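You operate a simulated robot arm through the tools that you are given. There is no shell and no other tool. Be economical: measure what you need, move in short steps, check, and stop when the job is done.

You run a simulated two-armed robot. Do the job below in one go: nothing can be reset, and whatever is moved stays where it is left.

Task
Pick up the grey thermometer with one hand, pass it to the other hand and put it on the top deck of the cart. Set down upright: grey thermometer.

It is judged by the outcome, as a careful person would: the job done as asked, and still so three seconds after it is handed in. It fails if anything else is knocked over, pushed out of place, dropped, spilled or broken.

Robot
Two 7-joint arms with two-finger parallel grippers on one trunk, on a base that drives. Base frame: it is fixed to the floor where the robot stands at the start and does not move with it; the origin is under the middle of the robot, x ahead of it, y to its left, z up. Readings come in mm, rad, newtons and seconds.
The left shoulder is at the start at [48, 101, 1085], the right one opposite. With the tool pointing down near the work surface each hand reaches from about 240 to 540 mm from the robot's upright axis, wherever it stands, measured 20 degrees to its own side. Places, roughly: top deck of the cart [600, 2900, 800]. Payload 2.4 kg a hand.
The tool frame of a hand sits at the grasp point between the pads (the TCP): z along the fingers, y along the line on which they close. The tips reach 24 mm beyond it. The gripper opens to 68 mm. The fingers are 17 mm wide and 10 mm thick; the gripper's body (40 by 70 mm) begins 41 mm behind the TCP.
Orientation is that of the tool frame in the base frame, as a unit quaternion [x, y, z, w]. With the fingers straight down and closing along the base's y, the tool's x points along the base's -x, its y along +y and its z along -z.

Tools
- The arms move only by the tool move_arm. It takes "left_motion", "right_motion" or both (then of equal length, played together; a hand with none holds still); each is a list of rows, each a list of 3 entries, a list of its own where there are three numbers: the shift along the tool's x, y, z in mm, then the turn, a rotation vector about the tool's x, y, z in rad, then the finger opening in mm, from 0 to 68. In form: [[[dx, dy, dz], [rx, ry, rz], gripper], ...]. A call has 1 to 10 rows; each row is the pose to reach, as a shift and turn from the pose commanded when the call began, along the tool's axes at that moment. Each row takes 0.2 s and may step no farther than 50 mm and 0.15 rad from the row before; otherwise, or with a gripper value out of range, the whole call is refused. A pose out of reach is approached as far as the arm can. The call stops where the force on the tool passes 40 N (or 10 N more than at its start, if that is more) or the arm is blocked; 0.2 s more then pass. The fingers move at their own pace (about 72 mm/s each) and stop on an object; they squeeze with about 43 N. The grip force told is the motor's: it shows also when the fingers shut on nothing. Time passes only in rows, and 0.2 s behind the last, so rows that repeat a pose let the fingers close. It gives the time, the measured TCP pose, the force on the tool (base axes), the opening and the grip force at its end, in the units of the frame above (readings bear some noise), with the torque about the TCP (base axes, N m) and any sound that the robot's microphone picked up.
- Cameras (640 x 400 px; columns grow to the right, rows downward): "scene" is now at [136.4, 23.3, 1250.7]; the picture's right is [0.26, -0.97, 0.00], its down [-0.50, -0.13, -0.86] and it looks along [0.83, 0.22, -0.52] (base axes); focal length 273 px, centre (320, 200). "left" rides on the left gripper at [84, -11, -75] in its tool frame; the picture's right is [0.13, 0.99, 0.00], its down [-0.60, 0.08, -0.79] and it looks along [-0.79, 0.10, 0.61] (tool axes); focal length 251 px, centre (320, 200). "right" rides on the right gripper at [84, 11, -75] in its tool frame; the picture's right is [-0.13, 0.99, 0.00], its down [-0.60, -0.08, -0.79] and it looks along [-0.79, -0.10, 0.61] (tool axes); focal length 251 px, centre (320, 200). There is no depth. A picture from a camera that has moved, and an enlarged one, comes with that camera's place and axes in the base frame and with its lens.
- snapshot(camera): a new picture of that camera. No time passes.
- lift_body(by): slides the trunk up (or, below 0, down) by that many mm; the arms and the scene camera ride with it, the base frame stays. It gives what a move gives, with no picture.
- drive_base(legs): drives the robot by 1 to 6 legs, each [ahead, left, turn to the left] in mm, mm and rad, along the robot's own axes; the way and the turn of a leg run together, so that a leg with both is an arc; at most 1500 mm and 3.142 rad a leg. The arms and the cameras ride along, it lands a little off, and it stops where it bumps. It gives what a move gives.
- pan_tilt(pan, tilt): turns the head with the scene camera to pan (to the left, within 1.501 rad either way) and tilt (down, from -0.506 to 1.204), counted from straight ahead of the robot. It gives what a move gives.
- inspect(camera, box): a new picture of the part [left, top, right, bottom] of that camera's present view, enlarged. No time passes.
- job_done(): hands the job in; it is judged then, once.

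Go step by step. Nothing tells you exact positions but the pictures and the camera data: compare them with the known pose of the tool, close in by small moves and look again before you grip or let go. The budget is 120 turns and 108 pictures, counting those below and the enlarged ones. Unless the task says otherwise, let go and move clear before handing in, and close with one line.

The tools are called by a JSON object that holds its "name" and its "arguments". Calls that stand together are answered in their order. move_arm: Moves the arms, as the interface text tells. Its arguments: {"type":"object","properties":{"left_motion":{"type":"array"},"right_motion":{"type":"array"}},"required":[]} The other tools are called the same way: lift_body (by) slides the trunk up or down; drive_base (legs) drives the base; pan_tilt (pan, tilt) turns the head that bears the scene camera; snapshot (camera) takes a picture; inspect (camera, box) takes an enlarged picture of a part of a camera's view; job_done () hands the job in.

At the start:

```text
time_s: 0.0
left_tool_pos: [325.2, 243.1, 1013.1]
left_ee_rot: [-0.001, 1.0, 0.0, 0.0]
left_contact_force: [0.3, -0.3, -0.1]
left_moment: [-0.01, 0.01, 0.0]
left_finger_gap: 68.0
left_grip_force: 0.0
right_tool_pos: [324.9, -34.6, 1107.8]
right_ee_rot: [-0.001, 1.0, 0.001, -0.001]
right_contact_force: [-0.2, 0.5, -0.4]
right_moment: [0.01, 0.01, 0.0]
right_finger_gap: 67.8
right_grip_force: 0.1
trunk travel left (down, up): [-300.0, 550.0]
robot x, y, heading: [-0.9, 0.1, -0.001]
head pan, tilt: [0.258, 0.541]
```

scene: 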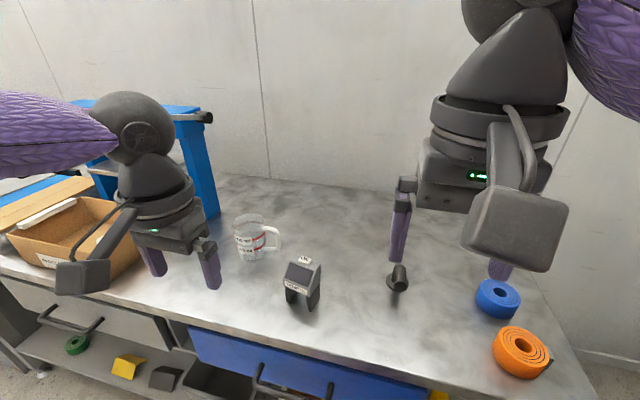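
right: 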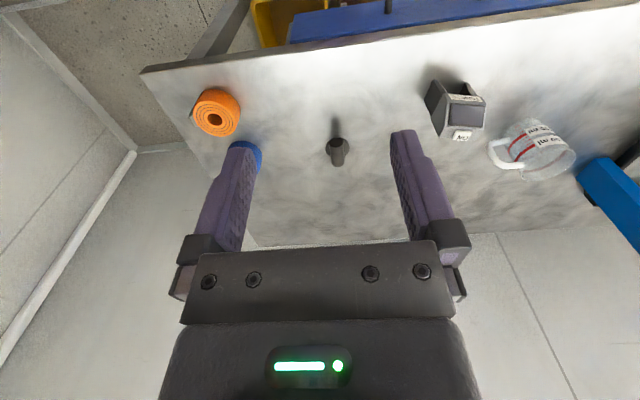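
left: 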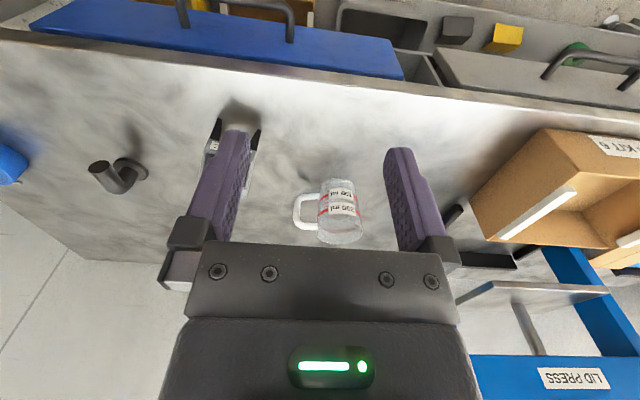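

The scene shows a bench with a grey device with a display near the middle, a dark hook-like cylinder, a measuring jug, two tape rolls and a box. I'll enlarge to find which is the thermometer.

{"name": "inspect", "arguments": {"camera": "scene", "box": [220, 200, 440, 340]}}

{"name": "inspect", "arguments": {"camera": "right", "box": [300, 60, 600, 200]}}

{"name": "inspect", "arguments": {"camera": "left", "box": [60, 80, 380, 280]}}

```text
2.86 times, centred on (330, 270) of scene
camera zoom: at [136.4, 23.3, 1250.7], right [0.26, -0.97, 0.0], down [-0.5, -0.13, -0.86], along [0.83, 0.22, -0.52], focal length 779 px, centre (291, 0)
```

zoom: 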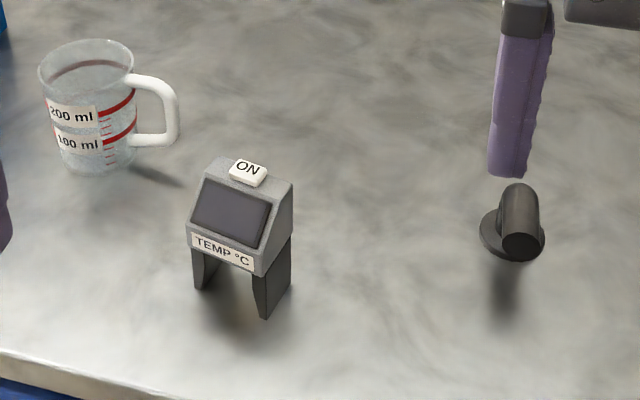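

```text
2.13 times, centred on (450, 130) of right
camera zoom: at [239.8, -23.3, 1183.4], right [0.13, 0.99, 0.0], down [0.6, -0.08, 0.79], along [0.79, -0.1, -0.61], focal length 536 px, centre (43, 349)
```

zoom: 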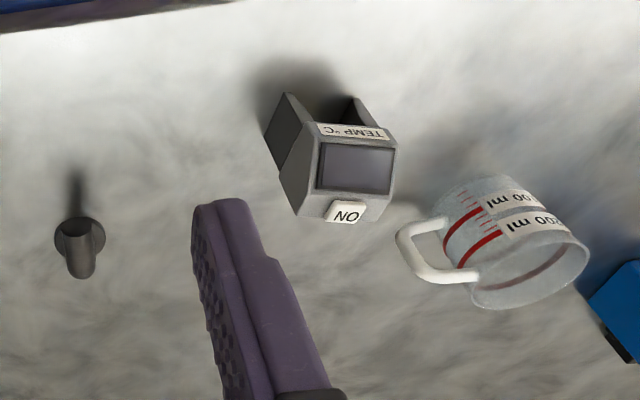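

```text
2.00 times, centred on (220, 180) of left
camera zoom: at [241.7, 232.8, 1087.6], right [-0.13, 0.99, 0.0], down [0.6, 0.08, 0.79], along [0.79, 0.1, -0.61], focal length 503 px, centre (520, 240)
```

zoom: 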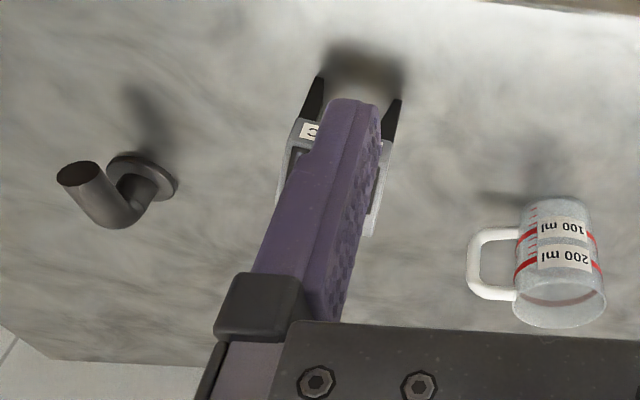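

The thermometer is the grey "TEMP °C" unit, around (475, 150) on a bench at z≈803, and about 90 mm tall on two legs. I'll bring the left hand in tilted from the front, leaving the upper rear for the right hand to take later.

{"name": "move_arm", "arguments": {"left_motion": [[[-15, -22, 20], [0, -0.11, 0], 68], [[-30, -44, 40], [0, -0.22, 0], 68], [[-45, -66, 60], [0, -0.33, 0], 68], [[-60, -88, 70], [0, -0.44, 0], 68], [[-75, -88, 83], [0, -0.55, 0], 68]]}}

{"name": "snapshot", "arguments": {"camera": "left"}}

{"name": "snapshot", "arguments": {"camera": "scene"}}

```text
time_s: 1.2
left_tool_pos: [400.4, 153.7, 928.4]
left_ee_rot: [0.0, 0.962, -0.001, 0.272]
left_contact_force: [-0.4, -1.3, -0.2]
left_moment: [0.04, 0.0, -0.02]
left_finger_gap: 68.2
left_grip_force: 0.0
right_tool_pos: [324.8, -34.6, 1108.1]
right_ee_rot: [0.0, 1.0, 0.0, -0.001]
right_contact_force: [-0.2, 0.5, 0.1]
right_moment: [-0.01, -0.02, 0.01]
right_finger_gap: 67.8
right_grip_force: 0.1
trunk travel left (down, up): [-300.0, 550.0]
robot x, y, heading: [2.8, 1.6, -0.006]
head pan, tilt: [0.258, 0.541]
```

```text
101 pictures are left
camera left: at [290.9, 142.4, 948.7], right [-0.11, 0.99, -0.07], down [0.1, 0.08, 0.99], along [0.99, 0.1, -0.11], focal length 251 px, centre (320, 200)
```

left: 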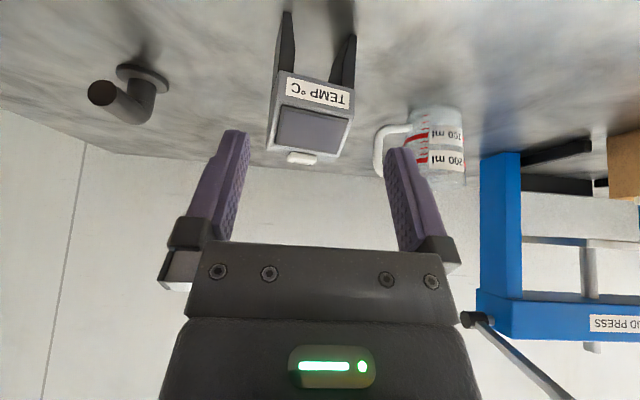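

```text
100 pictures are left
camera scene: at [136.5, 23.3, 1250.7], right [0.26, -0.97, 0.0], down [-0.5, -0.13, -0.86], along [0.83, 0.22, -0.52], focal length 273 px, centre (320, 200)
```

scene: 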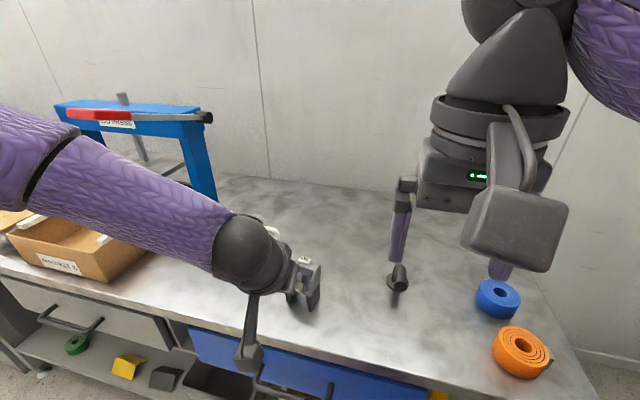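

The tilt works, and the object is ahead, seen from the front. I'll enlarge it to get its yaw and size.

{"name": "inspect", "arguments": {"camera": "left", "box": [220, 0, 420, 180]}}

{"name": "inspect", "arguments": {"camera": "right", "box": [380, 50, 540, 150]}}

```text
2.22 times, centred on (320, 90) of left
camera zoom: at [290.9, 142.4, 948.7], right [-0.11, 0.99, -0.07], down [0.1, 0.08, 0.99], along [0.99, 0.1, -0.11], focal length 559 px, centre (320, 444)
```

zoom: 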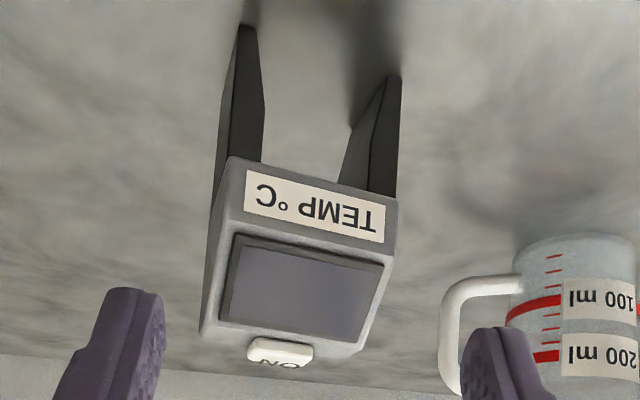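

```text
4.00 times, centred on (460, 100) of right
camera zoom: at [239.9, -23.3, 1183.4], right [0.13, 0.99, 0.0], down [0.6, -0.08, 0.79], along [0.79, -0.1, -0.61], focal length 1006 px, centre (-240, 600)
```

zoom: 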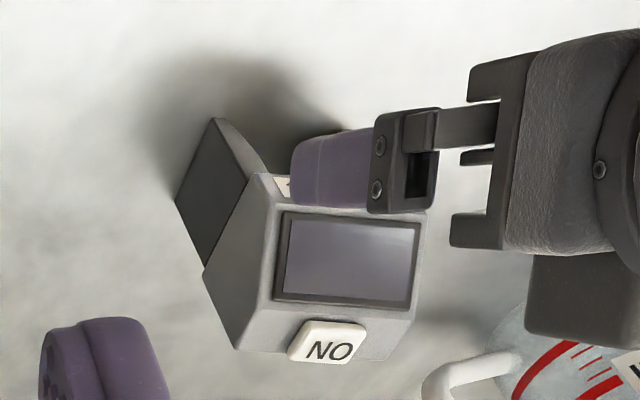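

The object spans about 56 mm in y and 46 mm in depth, yawed about −0.2 rad, centred near (480, 147), with the head bottom at z≈846 and the top at ≈888. I'll align the left hand's yaw and stop about 70 mm short along the approach axis.

{"name": "move_arm", "arguments": {"left_motion": [[[-8, 1.5, 20], [0.052, 0, 0.085], 68], [[-16, 3, 39], [0.105, 0, 0.171], 68], [[-16, 3, 39], [0.105, 0, 0.171], 68]]}}

{"name": "snapshot", "arguments": {"camera": "left"}}

{"name": "inspect", "arguments": {"camera": "right", "box": [380, 50, 540, 150]}}

```text
time_s: 2.0
left_tool_pos: [436.1, 158.2, 905.0]
left_ee_rot: [0.097, 0.958, -0.027, 0.27]
left_contact_force: [-0.8, 0.1, 0.4]
left_moment: [-0.02, 0.0, 0.0]
left_finger_gap: 67.8
left_grip_force: 0.1
right_tool_pos: [324.4, -34.0, 1106.9]
right_ee_rot: [0.0, 1.0, 0.001, 0.0]
right_contact_force: [0.8, 0.0, -0.1]
right_moment: [0.02, -0.02, -0.02]
right_finger_gap: 67.9
right_grip_force: 0.0
trunk travel left (down, up): [-300.0, 550.0]
robot x, y, heading: [0.6, 0.2, -0.0]
head pan, tilt: [0.258, 0.541]
```

```text
97 pictures are left
camera left: at [324.6, 169.1, 924.3], right [0.09, 0.99, -0.07], down [0.11, 0.06, 0.99], along [0.99, -0.1, -0.11], focal length 251 px, centre (320, 200)
```

left: 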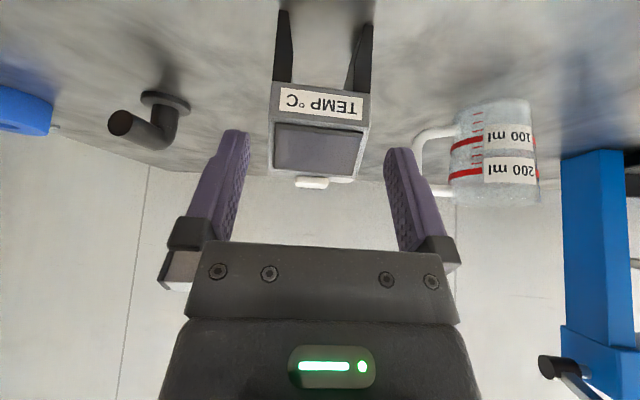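

```text
4.00 times, centred on (460, 100) of right
camera zoom: at [239.9, -23.3, 1183.4], right [0.13, 0.99, 0.0], down [0.6, -0.08, 0.79], along [0.79, -0.1, -0.61], focal length 1006 px, centre (-240, 600)
```

zoom: 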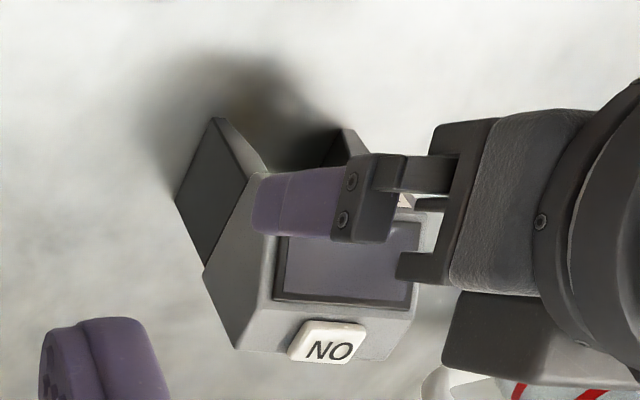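

Looks aligned. I'll enlarge to check centring and yaw precisely, since there are only about 6 mm to spare on each side.

{"name": "inspect", "arguments": {"camera": "left", "box": [220, 0, 420, 200]}}

```text
2.00 times, centred on (320, 100) of left
camera zoom: at [324.6, 169.1, 924.3], right [0.09, 0.99, -0.07], down [0.11, 0.06, 0.99], along [0.99, -0.1, -0.11], focal length 503 px, centre (320, 400)
```

zoom: 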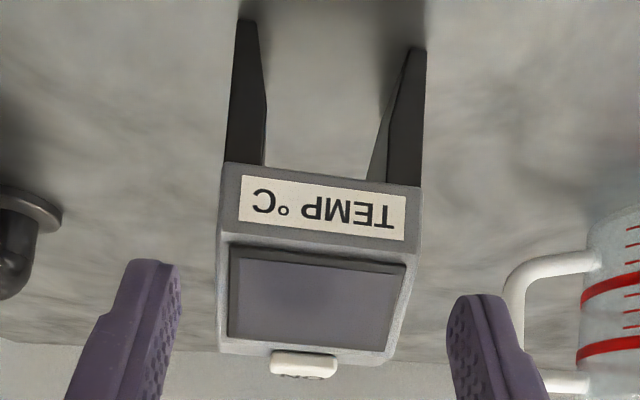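

Yaw is within 0.01 rad and the lateral correction is about −1.6 mm. I'll advance part way along the finger axis and check.

{"name": "move_arm", "arguments": {"left_motion": [[[0, -1.6, 0], [0, 0, 0], 68], [[0, -1.6, 20], [0, 0, 0], 68], [[0, -1.6, 40], [0, 0, 0], 68], [[0, -1.6, 40], [0, 0, 0], 68]]}}

{"name": "inspect", "arguments": {"camera": "left", "box": [160, 0, 480, 200]}}

{"name": "inspect", "arguments": {"camera": "right", "box": [380, 50, 540, 150]}}

```text
time_s: 3.0
left_tool_pos: [454.1, 152.5, 869.6]
left_ee_rot: [0.096, 0.958, -0.027, 0.27]
left_contact_force: [0.3, -0.2, -0.5]
left_moment: [0.04, -0.01, -0.01]
left_finger_gap: 68.3
left_grip_force: 0.1
right_tool_pos: [323.9, -34.3, 1107.8]
right_ee_rot: [0.0, 1.0, 0.001, 0.0]
right_contact_force: [0.6, 0.1, 0.4]
right_moment: [0.0, 0.05, -0.02]
right_finger_gap: 67.9
right_grip_force: 0.1
trunk travel left (down, up): [-300.0, 550.0]
robot x, y, heading: [-1.2, -1.9, 0.001]
head pan, tilt: [0.258, 0.541]
```

```text
2.00 times, centred on (320, 100) of left
camera zoom: at [344.0, 163.5, 889.8], right [0.09, 0.99, -0.07], down [0.11, 0.06, 0.99], along [0.99, -0.1, -0.11], focal length 503 px, centre (320, 400)
```

zoom: 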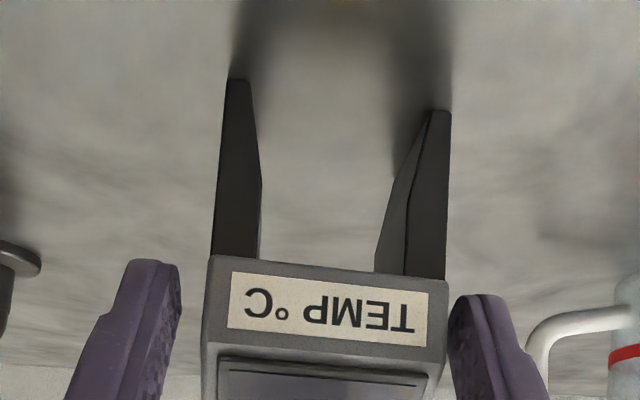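

```text
4.00 times, centred on (460, 100) of right
camera zoom: at [239.9, -23.3, 1183.4], right [0.13, 0.99, 0.0], down [0.6, -0.08, 0.79], along [0.79, -0.1, -0.61], focal length 1006 px, centre (-240, 600)
```

zoom: 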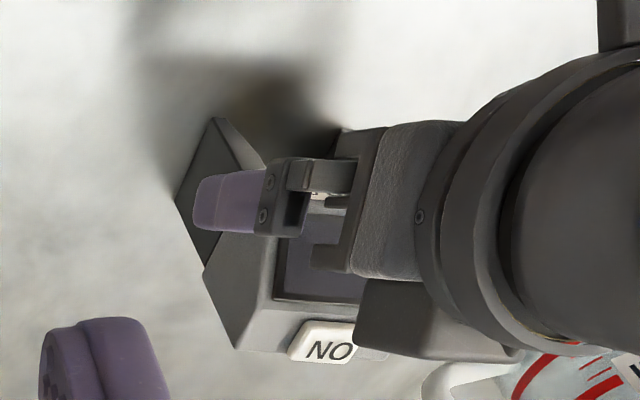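

Accounting for the camera's offset the hand is centred within about 1 mm. I'll advance the rest of the way in small steps.

{"name": "move_arm", "arguments": {"left_motion": [[[0, 0.5, 8], [0, 0, 0], 68], [[0, 0.5, 16], [0, 0, 0], 68], [[0, 0.5, 24], [0, 0, 0], 68], [[0, 0.5, 30], [0, 0, 0], 68], [[0, 0.5, 30], [0, 0, 0], 68]]}}

{"name": "inspect", "arguments": {"camera": "left", "box": [160, 0, 480, 200]}}

{"name": "inspect", "arguments": {"camera": "right", "box": [380, 50, 540, 150]}}

```text
time_s: 4.2
left_tool_pos: [470.9, 151.3, 847.3]
left_ee_rot: [0.096, 0.958, -0.027, 0.271]
left_contact_force: [-0.5, -0.7, 0.0]
left_moment: [-0.01, -0.02, 0.01]
left_finger_gap: 68.2
left_grip_force: 0.1
right_tool_pos: [323.6, -34.2, 1107.7]
right_ee_rot: [0.0, 1.0, 0.001, 0.0]
right_contact_force: [0.1, -0.6, -0.2]
right_moment: [0.0, 0.01, -0.02]
right_finger_gap: 68.1
right_grip_force: 0.0
trunk travel left (down, up): [-300.0, 550.0]
robot x, y, heading: [-2.6, -0.1, -0.0]
head pan, tilt: [0.258, 0.541]
```

```text
2.00 times, centred on (320, 100) of left
camera zoom: at [360.4, 162.3, 865.6], right [0.09, 0.99, -0.07], down [0.11, 0.06, 0.99], along [0.99, -0.1, -0.11], focal length 503 px, centre (320, 400)
```

zoom: 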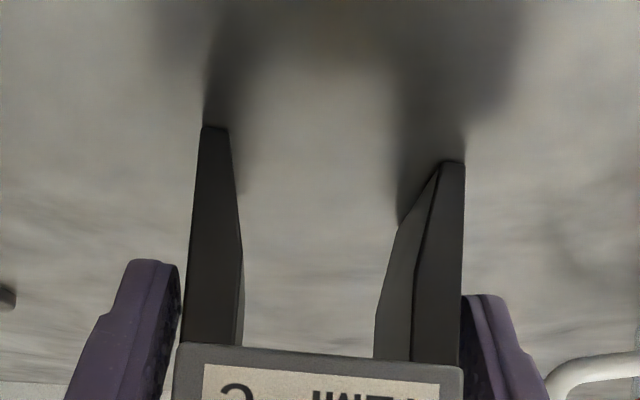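

```text
4.00 times, centred on (460, 100) of right
camera zoom: at [239.9, -23.3, 1183.4], right [0.13, 0.99, 0.0], down [0.6, -0.08, 0.79], along [0.79, -0.1, -0.61], focal length 1006 px, centre (-240, 600)
```

zoom: 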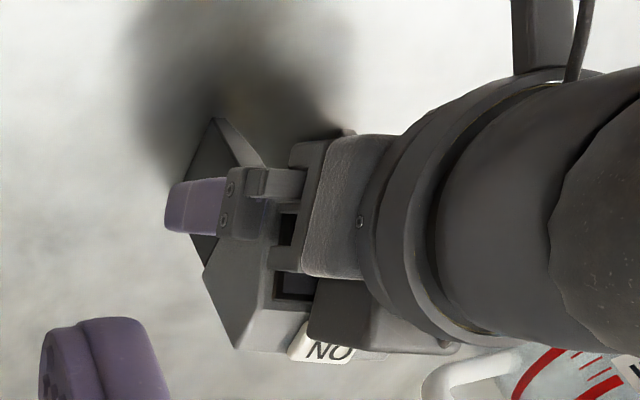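

Fingers straddle the side faces cleanly. Closing now.

{"name": "move_arm", "arguments": {"left_motion": [[[0, 0, 0], [0, 0, 0], 54], [[0, 0, 0], [0, 0, 0], 30], [[0, 0, 0], [0, 0, 0], 0], [[0, 0, 0], [0, 0, 0], 0]]}}

{"name": "inspect", "arguments": {"camera": "right", "box": [380, 50, 540, 150]}}

```text
time_s: 5.2
left_tool_pos: [471.0, 150.3, 846.6]
left_ee_rot: [0.095, 0.958, -0.026, 0.27]
left_contact_force: [0.6, -0.8, -0.1]
left_moment: [-0.1, -0.05, -0.02]
left_finger_gap: 57.8
left_grip_force: 43.1
right_tool_pos: [323.9, -34.9, 1108.0]
right_ee_rot: [0.0, 1.0, 0.001, 0.0]
right_contact_force: [0.4, 0.2, 0.0]
right_moment: [-0.01, 0.0, -0.01]
right_finger_gap: 67.9
right_grip_force: 0.0
trunk travel left (down, up): [-300.0, 550.0]
robot x, y, heading: [-0.5, 3.6, 0.002]
head pan, tilt: [0.258, 0.541]
```

```text
4.00 times, centred on (460, 100) of right
camera zoom: at [239.8, -23.4, 1183.4], right [0.13, 0.99, 0.0], down [0.6, -0.08, 0.79], along [0.79, -0.1, -0.61], focal length 1006 px, centre (-240, 600)
```

zoom: 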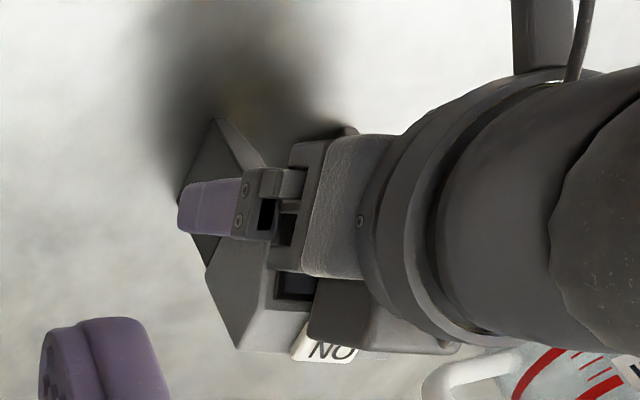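

Held at 57.8 mm with 43 N. I'll lift straight up with the trunk and then back away from the bench.

{"name": "lift_body", "arguments": {"by": 200}}

{"name": "drive_base", "arguments": {"legs": [[-450, 0, 0]]}}

{"name": "snapshot", "arguments": {"camera": "scene"}}

{"name": "snapshot", "arguments": {"camera": "left"}}

```text
time_s: 7.4
left_tool_pos: [468.5, 150.1, 1082.7]
left_ee_rot: [0.098, 0.946, -0.024, 0.308]
left_contact_force: [0.2, -0.1, -2.1]
left_moment: [-0.04, 0.01, -0.01]
left_finger_gap: 57.7
left_grip_force: 43.1
right_tool_pos: [325.3, -34.0, 1307.2]
right_ee_rot: [0.0, 1.0, 0.001, 0.0]
right_contact_force: [0.0, -0.4, -0.1]
right_moment: [0.01, 0.02, 0.06]
right_finger_gap: 68.3
right_grip_force: 0.1
trunk travel left (down, up): [-500.0, 349.0]
robot x, y, heading: [1.9, -2.5, 0.0]
head pan, tilt: [0.258, 0.541]
```

```text
time_s: 10.1
left_tool_pos: [13.4, 152.3, 1083.2]
left_ee_rot: [0.093, 0.946, -0.023, 0.31]
left_contact_force: [0.2, 0.2, -2.7]
left_moment: [0.02, 0.01, 0.02]
left_finger_gap: 57.8
left_grip_force: 42.9
right_tool_pos: [-129.4, -32.4, 1307.1]
right_ee_rot: [-0.005, 1.0, 0.001, 0.0]
right_contact_force: [-0.3, -0.3, -0.9]
right_moment: [0.0, -0.01, 0.01]
right_finger_gap: 68.1
right_grip_force: 0.2
trunk travel left (down, up): [-500.0, 349.0]
robot x, y, heading: [-455.4, -1.2, 0.006]
head pan, tilt: [0.258, 0.541]
```

```text
89 pictures are left
camera scene: at [-346.7, 22.3, 1452.2], right [0.26, -0.96, 0.0], down [-0.5, -0.14, -0.86], along [0.83, 0.23, -0.52], focal length 273 px, centre (320, 200)
```

scene: 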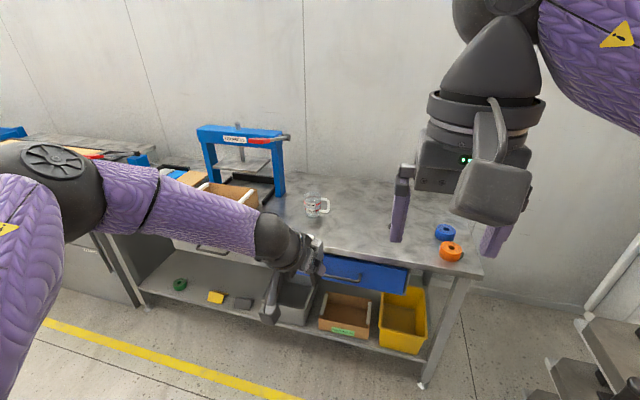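

```text
88 pictures are left
camera left: at [-99.7, 163.5, 1093.5], right [0.09, 0.99, -0.06], down [0.03, 0.06, 1.0], along [1.0, -0.09, -0.03], focal length 251 px, centre (320, 200)
```

left: 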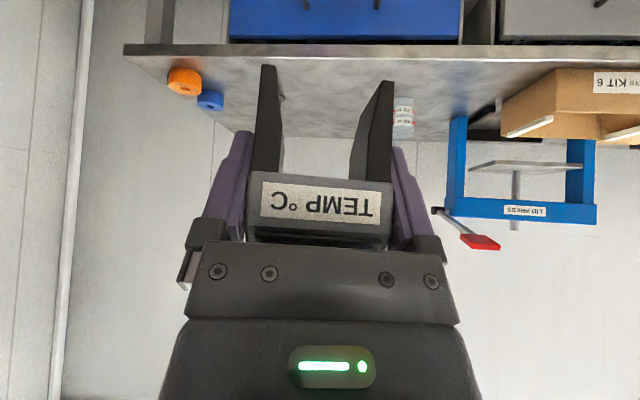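

The thermometer is securely held and the bench items are undisturbed. Next I'll turn the left hand so it points to the right (object front facing left) and move the right hand out to the side.

{"name": "move_arm", "arguments": {"left_motion": [[[3.4, -13.4, -2.5], [0.08, 0, 0.111], 0], [[6.8, -26.8, -5], [0.16, 0, 0.222], 0], [[10.2, -40.2, -7.5], [0.24, 0, 0.333], 0], [[13.6, -53.6, -10], [0.32, 0, 0.444], 0], [[17, -67, -12.5], [0.4, 0, 0.555], 0], [[20.4, -80.4, -15], [0.48, 0, 0.666], 0], [[23.8, -93.8, -17.5], [0.56, 0, 0.777], 0], [[27.2, -107.2, -20], [0.64, 0, 0.888], 0], [[30.6, -120.6, -22.5], [0.72, 0, 0.999], 0], [[34, -134, -24.6], [0.8, 0, 1.11], 0]], "right_motion": [[[0, -22, 0], [0, 0, 0], 68], [[0, -44, 0], [0, 0, 0], 68], [[0, -66, 0], [0, 0, 0], 68], [[0, -88, 0], [0, 0, 0], 68], [[0, -110, 0], [0, 0, 0], 68], [[0, -132, 0], [0, 0, 0], 68], [[0, -154, 0], [0, 0, 0], 68], [[0, -176, 0], [0, 0, 0], 68], [[0, -190, 0], [0, 0, 0], 68], [[0, -200, 0], [0, 0, 0], 68]]}}

{"name": "snapshot", "arguments": {"camera": "scene"}}

```text
time_s: 12.3
left_tool_pos: [-81.2, 53.8, 1102.4]
left_ee_rot: [0.672, 0.677, -0.209, 0.216]
left_contact_force: [0.3, 0.2, -2.0]
left_moment: [0.02, 0.02, -0.03]
left_finger_gap: 57.8
left_grip_force: 42.9
left hand out of reach, approached as far as the arm can: row 5, 6, 7, 8, 9, 10
right_tool_pos: [-125.4, -234.4, 1309.7]
right_ee_rot: [-0.005, 1.0, 0.001, 0.0]
right_contact_force: [-0.1, 0.0, 0.8]
right_moment: [0.01, -0.01, 0.03]
right_finger_gap: 68.0
right_grip_force: 0.1
trunk travel left (down, up): [-500.0, 349.0]
robot x, y, heading: [-453.2, -4.4, 0.007]
head pan, tilt: [0.258, 0.541]
```

```text
87 pictures are left
camera scene: at [-346.3, 22.0, 1452.1], right [0.26, -0.96, 0.0], down [-0.5, -0.14, -0.86], along [0.83, 0.23, -0.52], focal length 273 px, centre (320, 200)
```

scene: 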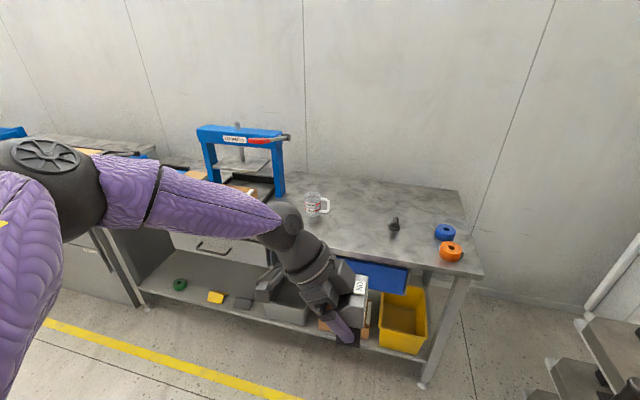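

The left hand now holds the object at about (−81, 54, 1102) with its back facing right. I'll yaw the right hand by 90° so it can close along x and approach the head from the right and above.

{"name": "move_arm", "arguments": {"right_motion": [[[-4, 6, 0], [0, 0, -0.15], 68], [[-8, 12, 0], [0, 0, -0.3], 68], [[-12, 18, 0], [0, 0, -0.45], 68], [[-16, 24, 0], [0, 0, -0.6], 68], [[-20, 30, 0], [0, 0, -0.75], 68], [[-24, 36, 0], [0, 0, -0.9], 68], [[-28, 42, 0], [0, 0, -1.05], 68], [[-32, 48, 0], [0, 0, -1.2], 68], [[-36, 54, 0], [0, 0, -1.35], 68], [[-44, 60, 0], [0, 0, -1.5], 68]]}}

{"name": "pan_tilt", "arguments": {"pan": 0.1, "tilt": 0.7}}

{"name": "snapshot", "arguments": {"camera": "scene"}}

{"name": "snapshot", "arguments": {"camera": "right"}}

```text
time_s: 14.5
left_tool_pos: [-80.4, 55.1, 1102.6]
left_ee_rot: [0.67, 0.678, -0.208, 0.218]
left_contact_force: [0.2, 0.2, -2.5]
left_moment: [0.04, -0.01, -0.02]
left_finger_gap: 57.9
left_grip_force: 42.9
right_tool_pos: [-212.5, -86.5, 1274.6]
right_ee_rot: [-0.686, 0.728, 0.0, 0.001]
right_contact_force: [0.1, 0.5, -0.2]
right_moment: [0.02, 0.03, 0.03]
right_finger_gap: 67.8
right_grip_force: 0.1
right hand out of reach, approached as far as the arm can: row 5, 6, 7, 8, 9, 10
trunk travel left (down, up): [-500.0, 349.0]
robot x, y, heading: [-452.7, -0.5, 0.004]
head pan, tilt: [0.258, 0.541]
```

```text
time_s: 15.2
left_tool_pos: [-79.3, 55.2, 1102.2]
left_ee_rot: [0.671, 0.677, -0.208, 0.218]
left_contact_force: [0.5, 0.4, -2.1]
left_moment: [0.02, 0.0, -0.01]
left_finger_gap: 57.7
left_grip_force: 44.1
right_tool_pos: [-212.2, -86.9, 1275.0]
right_ee_rot: [-0.684, 0.729, 0.0, 0.001]
right_contact_force: [-1.0, -1.2, 0.5]
right_moment: [-0.01, -0.02, 0.03]
right_finger_gap: 67.9
right_grip_force: 0.0
trunk travel left (down, up): [-500.0, 349.0]
robot x, y, heading: [-455.0, -2.1, 0.011]
head pan, tilt: [0.099, 0.7]
```

```text
86 pictures are left
camera scene: at [-348.5, 7.8, 1438.3], right [0.11, -0.99, 0.0], down [-0.64, -0.07, -0.77], along [0.76, 0.08, -0.64], focal length 273 px, centre (320, 200)
```

scene: 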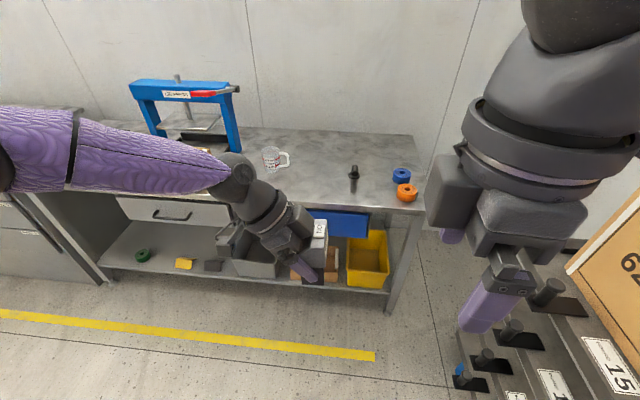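

```text
85 pictures are left
camera right: at [-228.4, -170.4, 1350.5], right [-0.98, 0.19, 0.0], down [0.12, 0.6, 0.79], along [0.15, 0.78, -0.61], focal length 251 px, centre (320, 200)
```

right: 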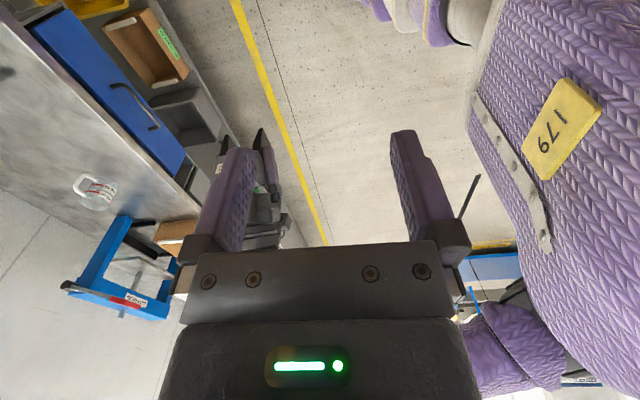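

The right hand was too high to reach with the fingers down. I'll lower both hands and bring the right one in with a tilt toward the object, stopping well short.

{"name": "move_arm", "arguments": {"left_motion": [[[6, 0, 8], [0, 0, 0], 0], [[12, 0, 16], [0, 0, 0], 0], [[18, 0, 24], [0, 0, 0], 0], [[24, 0, 32], [0, 0, 0], 0], [[30, 0, 41], [0, 0, 0], 0], [[36, 0, 49], [0, 0, 0], 0], [[42, 0, 57], [0, 0, 0], 0], [[47, 0, 66], [0, 0, 0], 0], [[52, 0, 74], [0, 0, 0], 0], [[57, 0, 82], [0, 0, 0], 0]], "right_motion": [[[-4.3, -12.9, 13], [0, -0.05, -0.007], 68], [[-8.6, -25.7, 26], [0, -0.1, -0.014], 68], [[-12.9, -38.6, 39], [0, -0.15, -0.021], 68], [[-17.2, -51.4, 52], [0, -0.2, -0.028], 68], [[-21.5, -64.3, 65], [0, -0.25, -0.035], 68], [[-25.8, -77.2, 78], [0, -0.3, -0.042], 68], [[-30.1, -90, 91], [0, -0.35, -0.049], 68], [[-34.4, -102.9, 104], [0, -0.4, -0.056], 68], [[-38.7, -115.7, 117], [0, -0.45, -0.063], 68], [[-43, -128.6, 130], [0, -0.5, -0.07], 68]]}}

{"name": "snapshot", "arguments": {"camera": "scene"}}

{"name": "snapshot", "arguments": {"camera": "right"}}

```text
time_s: 17.4
left_tool_pos: [-109.8, 79.5, 1050.9]
left_ee_rot: [0.672, 0.678, -0.206, 0.215]
left_contact_force: [0.5, -0.6, -2.8]
left_moment: [0.05, -0.01, 0.01]
left_finger_gap: 57.9
left_grip_force: 43.4
left hand out of reach, approached as far as the arm can: row 1, 2, 3, 4, 5, 6, 7, 8, 9, 10
right_tool_pos: [-214.0, 6.6, 1191.4]
right_ee_rot: [-0.68, 0.697, 0.174, 0.149]
right_contact_force: [-0.4, -1.4, -0.7]
right_moment: [0.01, 0.01, -0.03]
right_finger_gap: 68.0
right_grip_force: 0.0
right hand out of reach, approached as far as the arm can: row 1, 2, 3, 4, 5, 6, 7, 8, 9, 10
trunk travel left (down, up): [-500.0, 349.0]
robot x, y, heading: [-456.7, -1.1, 0.005]
head pan, tilt: [0.099, 0.7]
```

```text
84 pictures are left
camera scene: at [-349.6, 4.7, 1438.3], right [0.11, -0.99, 0.0], down [-0.64, -0.07, -0.77], along [0.76, 0.08, -0.64], focal length 273 px, centre (320, 200)
```

scene: 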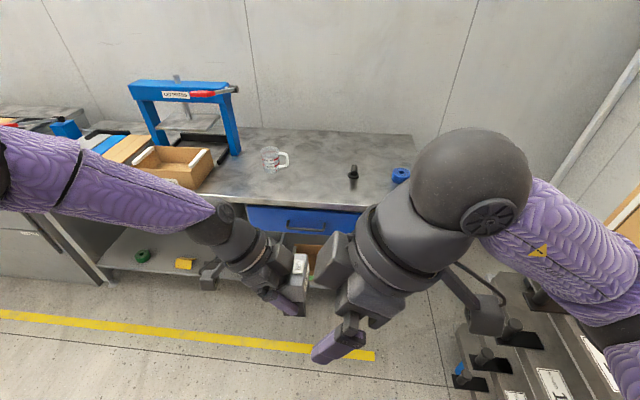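

```text
83 pictures are left
camera right: at [-226.2, -101.9, 1222.7], right [-0.99, 0.13, 0.1], down [0.12, 0.19, 0.97], along [0.11, 0.97, -0.2], focal length 251 px, centre (320, 200)
```

right: 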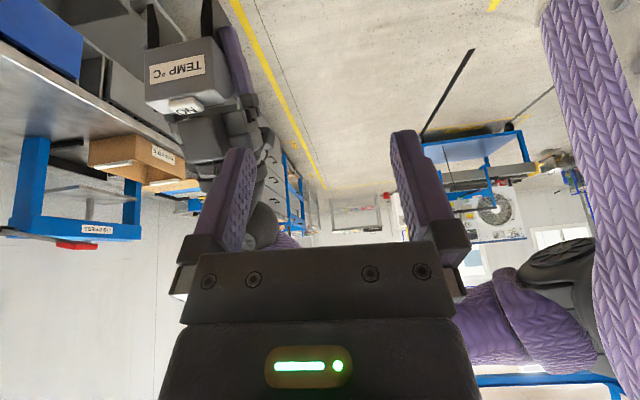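

Both wrists run out of range at 90° yaw, though the object's back face (also labelled TEMP) is visible. A better arrangement is both hands horizontal and converging forward, with closing axes vertical and the object's top toward me. I'll withdraw and rotate the right hand into that pose first.

{"name": "move_arm", "arguments": {"right_motion": [[[13.6, 4.5, -1.5], [0.134, 0, -0.067], 68], [[27, 9, -3], [0.269, 0, -0.133], 68], [[41, 13.5, -4.5], [0.403, 0, -0.2], 68], [[54, 18, -6], [0.538, 0, -0.267], 68], [[68, 22.5, -7.5], [0.672, 0, -0.333], 68], [[82, 27, -9], [0.806, 0, -0.4], 68], [[95, 31.5, -10.5], [0.941, 0, -0.467], 68], [[109, 36, -12], [1.075, 0, -0.534], 68], [[122, 40.5, -13.5], [1.21, 0, -0.6], 68], [[136, 45, -15], [1.344, 0, -0.667], 68]]}}

{"name": "snapshot", "arguments": {"camera": "scene"}}

```text
time_s: 19.6
left_tool_pos: [-107.7, 79.8, 1050.6]
left_ee_rot: [0.672, 0.678, -0.207, 0.216]
left_contact_force: [0.5, -0.7, -1.5]
left_moment: [0.02, 0.0, -0.02]
left_finger_gap: 57.9
left_grip_force: 43.0
right_tool_pos: [-92.2, -137.1, 1303.3]
right_ee_rot: [0.623, -0.425, 0.327, -0.569]
right_contact_force: [-0.1, -0.4, 0.6]
right_moment: [-0.02, 0.03, 0.01]
right_finger_gap: 67.9
right_grip_force: 0.1
right hand out of reach, approached as far as the arm can: row 2, 3, 4, 5, 6, 7, 8, 9, 10
trunk travel left (down, up): [-500.0, 349.0]
robot x, y, heading: [-457.7, -1.5, 0.009]
head pan, tilt: [0.099, 0.7]
```

```text
82 pictures are left
camera scene: at [-349.3, 6.4, 1438.3], right [0.11, -0.99, 0.0], down [-0.64, -0.07, -0.77], along [0.76, 0.08, -0.64], focal length 273 px, centre (320, 200)
```

scene: 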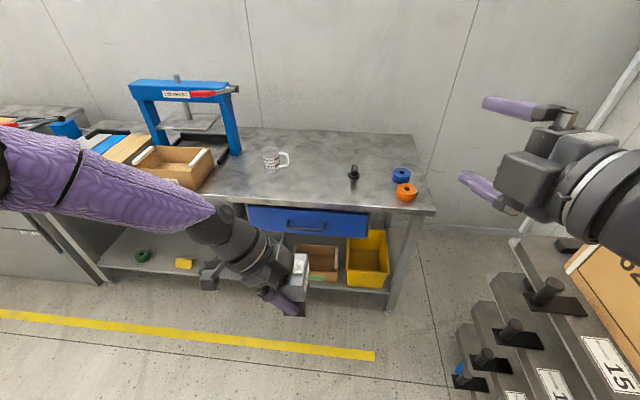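

The right hand's orientation is nearly right but it sits high. I'll repeat the pose for a few rows to see whether it converges, and finish the turn.

{"name": "move_arm", "arguments": {"right_motion": [[[0, 0, 0], [0, 0, 0], 68], [[0, 0, 0], [0, 0, 0], 68], [[0, 0, 0], [0, 0, 0], 68], [[0, 0, 0], [0, 0, 0], 68]]}}

```text
time_s: 20.6
left_tool_pos: [-109.0, 82.4, 1050.3]
left_ee_rot: [0.671, 0.678, -0.208, 0.217]
left_contact_force: [0.3, -0.5, -2.2]
left_moment: [0.03, 0.0, -0.01]
left_finger_gap: 57.7
left_grip_force: 43.6
right_tool_pos: [-92.1, -136.0, 1303.7]
right_ee_rot: [0.623, -0.426, 0.328, -0.568]
right_contact_force: [0.2, -0.1, 0.5]
right_moment: [-0.01, 0.01, 0.0]
right_finger_gap: 68.0
right_grip_force: 0.1
trunk travel left (down, up): [-500.0, 349.0]
robot x, y, heading: [-453.2, 0.5, 0.01]
head pan, tilt: [0.099, 0.7]
```

The command resets to the actual pose each call, so that pose is a good starting point. I'll lower the right hand, finish its turn, and rotate the left hand so the object's top faces me.

{"name": "move_arm", "arguments": {"left_motion": [[[-2.3, 7, -3.3], [-0.123, 0, 0.086], 0], [[-4.6, 14, -6.6], [-0.246, 0, 0.172], 0], [[-6.9, 21, -9.9], [-0.369, 0, 0.258], 0], [[-9.2, 28, -13.2], [-0.492, 0, 0.344], 0], [[-11.5, 35, -16.5], [-0.615, 0, 0.43], 0], [[-13.8, 42, -19.8], [-0.738, 0, 0.516], 0], [[-16.1, 49, -23], [-0.861, 0, 0.602], 0], [[-18.4, 56, -26], [-0.984, 0, 0.688], 0], [[-20.7, 63, -30], [-1.107, 0, 0.774], 0], [[-23, 70, -33], [-1.23, 0, 0.86], 0]], "right_motion": [[[4, 14, 3], [0.013, 0, -0.006], 68], [[8, 29, 6], [0.027, 0, -0.013], 68], [[12, 43, 9], [0.04, 0, -0.02], 68], [[16, 58, 12], [0.054, 0, -0.026], 68], [[19, 72, 15], [0.067, 0, -0.032], 68], [[23, 87, 18], [0.081, 0, -0.039], 68], [[27, 101, 21], [0.094, 0, -0.045], 68], [[31, 116, 24], [0.108, 0, -0.052], 68], [[35, 130, 27], [0.12, 0, -0.058], 68], [[38, 144.6, 30], [0.135, 0, -0.065], 68]]}}

{"name": "snapshot", "arguments": {"camera": "scene"}}

{"name": "snapshot", "arguments": {"camera": "right"}}

```text
time_s: 22.8
left_tool_pos: [-48.9, 104.0, 1132.2]
left_ee_rot: [0.635, 0.348, 0.312, 0.614]
left_contact_force: [-0.2, -0.2, -2.0]
left_moment: [0.07, 0.0, 0.02]
left_finger_gap: 57.5
left_grip_force: 42.7
left hand out of reach, approached as far as the arm can: row 7, 8, 9, 10
right_tool_pos: [-98.6, -137.6, 1357.4]
right_ee_rot: [-0.594, 0.377, -0.382, 0.599]
right_contact_force: [-0.6, 0.0, -0.8]
right_moment: [0.01, -0.03, -0.01]
right_finger_gap: 68.0
right_grip_force: 0.1
right hand out of reach, approached as far as the arm can: row 1, 2, 3, 4, 5, 6, 7, 8, 9, 10
trunk travel left (down, up): [-500.0, 349.0]
robot x, y, heading: [-453.9, -4.6, 0.011]
head pan, tilt: [0.099, 0.7]
```

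```text
81 pictures are left
camera scene: at [-348.5, 7.6, 1438.2], right [0.11, -0.99, 0.0], down [-0.64, -0.07, -0.76], along [0.76, 0.08, -0.64], focal length 273 px, centre (320, 200)
```

scene: 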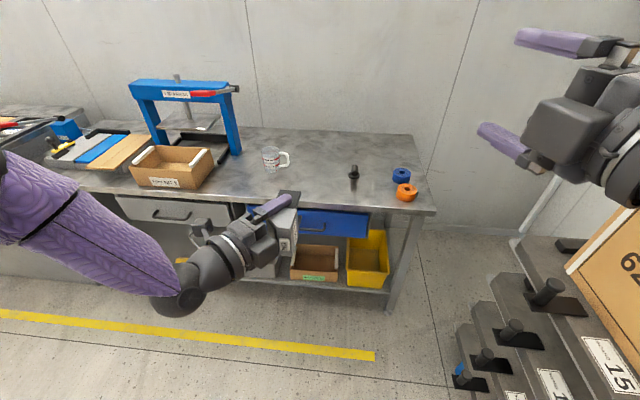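

```text
80 pictures are left
camera right: at [-131.5, -244.0, 1346.5], right [-0.05, 0.12, -0.99], down [-0.97, 0.21, 0.07], along [0.22, 0.97, 0.11], focal length 251 px, centre (320, 200)
```

right: 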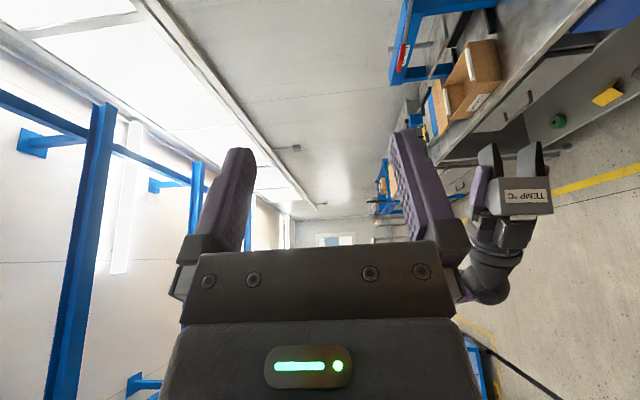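

The left hand reached its pose well, but the right arm's elbow is configured badly and there is a stepped rack on the right. I'll look left before moving to free space.

{"name": "pan_tilt", "arguments": {"pan": 1.3, "tilt": 0.4}}

{"name": "snapshot", "arguments": {"camera": "scene"}}

{"name": "pan_tilt", "arguments": {"pan": -0.9, "tilt": 0.7}}

{"name": "snapshot", "arguments": {"camera": "scene"}}

```text
time_s: 24.2
left_tool_pos: [-48.2, 104.0, 1131.5]
left_ee_rot: [0.635, 0.35, 0.311, 0.614]
left_contact_force: [0.8, 0.6, -1.6]
left_moment: [0.05, -0.02, -0.01]
left_finger_gap: 57.8
left_grip_force: 43.0
right_tool_pos: [-99.0, -135.7, 1357.2]
right_ee_rot: [-0.595, 0.377, -0.382, 0.599]
right_contact_force: [0.1, 0.6, 0.2]
right_moment: [0.02, -0.01, 0.0]
right_finger_gap: 67.9
right_grip_force: 0.0
trunk travel left (down, up): [-500.0, 349.0]
robot x, y, heading: [-454.8, -2.4, 0.01]
head pan, tilt: [1.3, 0.4]
```

```text
79 pictures are left
camera scene: at [-409.0, 87.9, 1465.1], right [0.97, -0.26, 0.0], down [-0.1, -0.38, -0.92], along [0.24, 0.89, -0.39], focal length 273 px, centre (320, 200)
```

scene: 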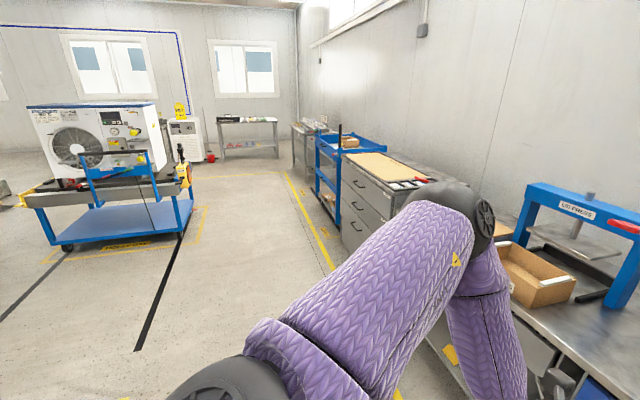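

```text
time_s: 26.3
left_tool_pos: [-48.1, 104.4, 1131.9]
left_ee_rot: [0.635, 0.35, 0.311, 0.614]
left_contact_force: [-0.6, -0.5, -1.6]
left_moment: [0.01, 0.06, 0.0]
left_finger_gap: 58.0
left_grip_force: 43.1
right_tool_pos: [-98.8, -136.8, 1357.2]
right_ee_rot: [-0.595, 0.377, -0.382, 0.599]
right_contact_force: [0.6, 0.0, 0.4]
right_moment: [-0.01, 0.01, 0.01]
right_finger_gap: 68.1
right_grip_force: 0.0
trunk travel left (down, up): [-500.0, 349.0]
robot x, y, heading: [-452.2, -1.6, 0.008]
head pan, tilt: [-0.901, 0.7]
```

```text
78 pictures are left
camera scene: at [-379.7, -67.6, 1438.2], right [-0.78, -0.63, 0.0], down [-0.41, 0.5, -0.76], along [0.48, -0.59, -0.64], focal length 273 px, centre (320, 200)
```

scene: 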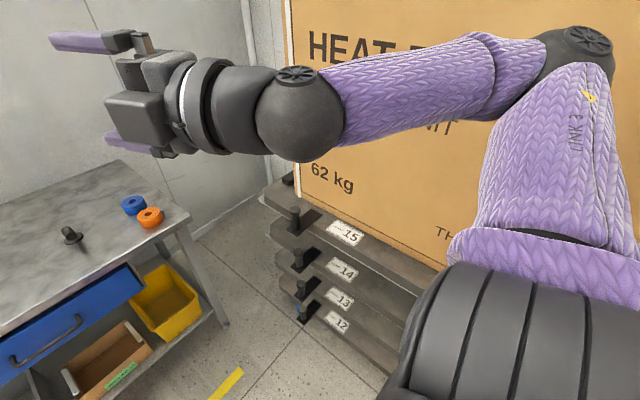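

The aisle to the left is clear, the blue cart is further along it, and a heavy carton and rack sit close to my right arm. I'll slide left 800 mm into open space before reconfiguring the right arm.

{"name": "drive_base", "arguments": {"legs": [[0, 800, 0]]}}

{"name": "move_arm", "arguments": {"right_motion": [[[4, 14, -1], [-0.06, 0.095, 0.095], 68], [[8, 28, -2], [-0.12, 0.19, 0.19], 68], [[12, 41, -3], [-0.18, 0.285, 0.285], 68], [[16, 55, -3.5], [-0.24, 0.38, 0.38], 68], [[20, 69, -4], [-0.3, 0.475, 0.475], 68], [[24, 82, -5], [-0.36, 0.57, 0.57], 68], [[28, 96, -6], [-0.42, 0.665, 0.665], 68], [[32, 110, -7], [-0.48, 0.76, 0.76], 68], [[36, 124, -8], [-0.54, 0.855, 0.855], 68], [[40, 138, -9], [-0.6, 0.95, 0.95], 68]]}}

{"name": "snapshot", "arguments": {"camera": "scene"}}

```text
time_s: 30.6
left_tool_pos: [-52.5, 895.8, 1131.3]
left_ee_rot: [0.637, 0.347, 0.309, 0.615]
left_contact_force: [-0.3, -0.5, -0.8]
left_moment: [0.01, 0.02, 0.02]
left_finger_gap: 57.7
left_grip_force: 43.0
right_tool_pos: [-105.2, 655.8, 1357.4]
right_ee_rot: [-0.593, 0.379, -0.384, 0.598]
right_contact_force: [-0.6, 0.0, 0.8]
right_moment: [0.04, -0.01, 0.04]
right_finger_gap: 68.0
right_grip_force: 0.1
trunk travel left (down, up): [-500.0, 349.0]
robot x, y, heading: [-458.4, 791.9, 0.004]
head pan, tilt: [-0.901, 0.7]
```

```text
time_s: 32.8
left_tool_pos: [-51.6, 895.7, 1131.5]
left_ee_rot: [0.636, 0.349, 0.309, 0.615]
left_contact_force: [0.2, 0.5, -1.8]
left_moment: [-0.03, 0.02, -0.01]
left_finger_gap: 57.5
left_grip_force: 42.8
right_tool_pos: [-94.9, 616.7, 1218.6]
right_ee_rot: [-0.272, 0.903, -0.178, 0.282]
right_contact_force: [0.0, -0.8, -1.4]
right_moment: [0.01, -0.02, -0.01]
right_finger_gap: 68.1
right_grip_force: 0.1
right hand out of reach, approached as far as the arm can: row 1, 2, 3, 4, 5
trunk travel left (down, up): [-500.0, 349.0]
robot x, y, heading: [-458.7, 790.1, 0.001]
head pan, tilt: [-0.901, 0.7]
```

```text
77 pictures are left
camera scene: at [-384.7, 725.7, 1438.2], right [-0.78, -0.62, 0.0], down [-0.4, 0.5, -0.76], along [0.48, -0.6, -0.64], focal length 273 px, centre (320, 200)
```

scene: 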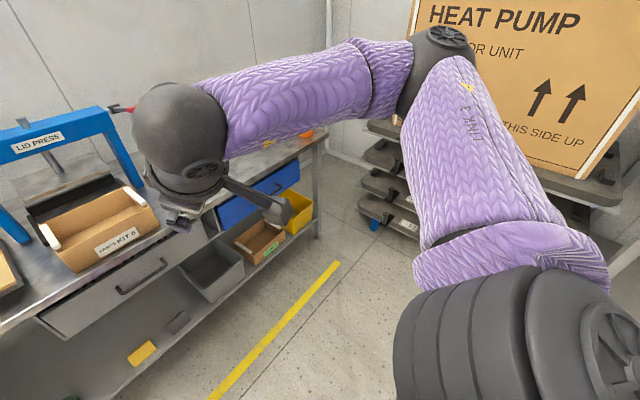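

Good, the arm reconfigured. I'll finish bringing the right hand to fingers-down and lower.

{"name": "move_arm", "arguments": {"right_motion": [[[5.7, 7.7, 16], [-0.053, 0.084, 0.084], 68], [[11.3, 15.4, 32], [-0.107, 0.168, 0.168], 68], [[17, 23, 48], [-0.16, 0.252, 0.252], 68], [[22.7, 31, 64], [-0.213, 0.335, 0.335], 68], [[28.4, 38.6, 81], [-0.266, 0.419, 0.419], 68], [[34, 46, 97], [-0.32, 0.503, 0.503], 68], [[39.7, 54, 113], [-0.373, 0.587, 0.587], 68]]}}

{"name": "snapshot", "arguments": {"camera": "scene"}}

```text
time_s: 34.4
left_tool_pos: [-52.5, 894.6, 1132.8]
left_ee_rot: [0.636, 0.348, 0.309, 0.615]
left_contact_force: [0.3, 0.4, -1.5]
left_moment: [0.0, 0.02, 0.0]
left_finger_gap: 57.7
left_grip_force: 42.7
right_tool_pos: [-73.1, 615.9, 1088.9]
right_ee_rot: [0.01, 1.0, 0.005, -0.001]
right_contact_force: [-0.2, -0.3, 0.1]
right_moment: [-0.06, -0.02, 0.0]
right_finger_gap: 68.0
right_grip_force: 0.2
trunk travel left (down, up): [-500.0, 349.0]
robot x, y, heading: [-455.9, 791.6, 0.003]
head pan, tilt: [-0.901, 0.7]
```

```text
76 pictures are left
camera scene: at [-384.7, 725.7, 1438.2], right [-0.78, -0.62, 0.0], down [-0.4, 0.5, -0.76], along [0.48, -0.6, -0.64], focal length 273 px, centre (320, 200)
```

scene: 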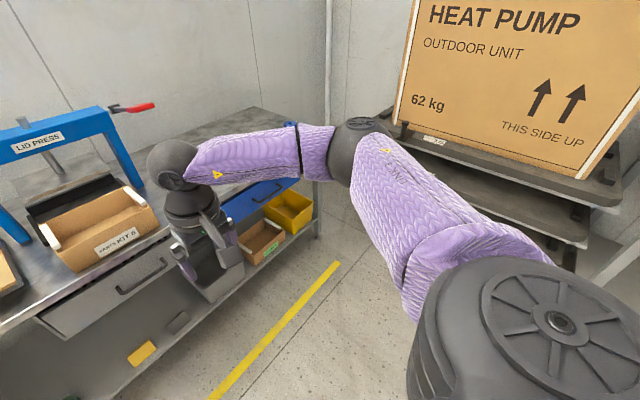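

The right hand is fingers-down with a healthier elbow. I'll now rotate it halfway to the horizontal rolled pose while keeping it low.

{"name": "move_arm", "arguments": {"right_motion": [[[-3, 0, 0], [0.055, -0.098, -0.098], 68], [[-6, 0, 0], [0.11, -0.195, -0.195], 68], [[-9, 0, 0], [0.166, -0.293, -0.293], 68], [[-12, 0, 0], [0.221, -0.39, -0.39], 68], [[-15, 0, 0], [0.277, -0.488, -0.488], 68], [[-18, 0, 0], [0.332, -0.585, -0.585], 68], [[-20, 0, 0], [0.388, -0.683, -0.683], 68], [[-20, 0, 0], [0.443, -0.78, -0.78], 68], [[-20, 0, 0], [0.5, -0.88, -0.88], 68]]}}

{"name": "snapshot", "arguments": {"camera": "scene"}}

```text
refused: row 9 steps farther than a row can; nothing moved
```

```text
75 pictures are left
camera scene: at [-384.7, 725.7, 1438.2], right [-0.78, -0.62, 0.0], down [-0.4, 0.5, -0.76], along [0.48, -0.6, -0.64], focal length 273 px, centre (320, 200)
```

scene: 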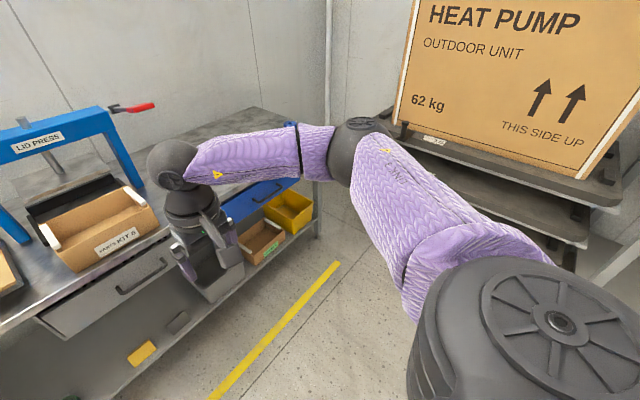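

A row stepped slightly too far, so nothing moved. I'll resend with the last step trimmed.

{"name": "move_arm", "arguments": {"right_motion": [[[-3, 0, 0], [0.055, -0.098, -0.098], 68], [[-6, 0, 0], [0.11, -0.195, -0.195], 68], [[-9, 0, 0], [0.166, -0.293, -0.293], 68], [[-12, 0, 0], [0.221, -0.39, -0.39], 68], [[-15, 0, 0], [0.277, -0.488, -0.488], 68], [[-18, 0, 0], [0.332, -0.585, -0.585], 68], [[-20, 0, 0], [0.388, -0.683, -0.683], 68], [[-20, 0, 0], [0.443, -0.78, -0.78], 68]]}}

{"name": "snapshot", "arguments": {"camera": "scene"}}

```text
time_s: 36.1
left_tool_pos: [-53.5, 894.8, 1131.9]
left_ee_rot: [0.637, 0.348, 0.308, 0.615]
left_contact_force: [-0.3, 0.4, -1.2]
left_moment: [0.03, 0.03, -0.01]
left_finger_gap: 57.7
left_grip_force: 42.6
right_tool_pos: [-54.8, 616.1, 1088.8]
right_ee_rot: [-0.357, 0.833, -0.208, 0.368]
right_contact_force: [0.6, -0.2, -0.4]
right_moment: [-0.01, -0.01, 0.06]
right_finger_gap: 68.1
right_grip_force: 0.1
trunk travel left (down, up): [-500.0, 349.0]
robot x, y, heading: [-462.7, 790.7, -0.002]
head pan, tilt: [-0.901, 0.7]
```

```text
74 pictures are left
camera scene: at [-385.1, 725.6, 1438.2], right [-0.78, -0.62, 0.0], down [-0.4, 0.5, -0.76], along [0.48, -0.6, -0.64], focal length 273 px, centre (320, 200)
```

scene: 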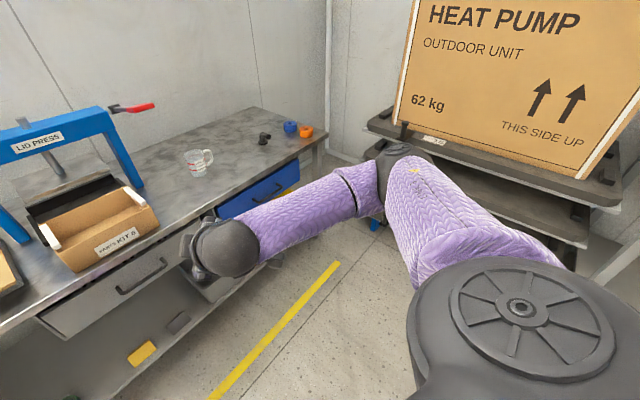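

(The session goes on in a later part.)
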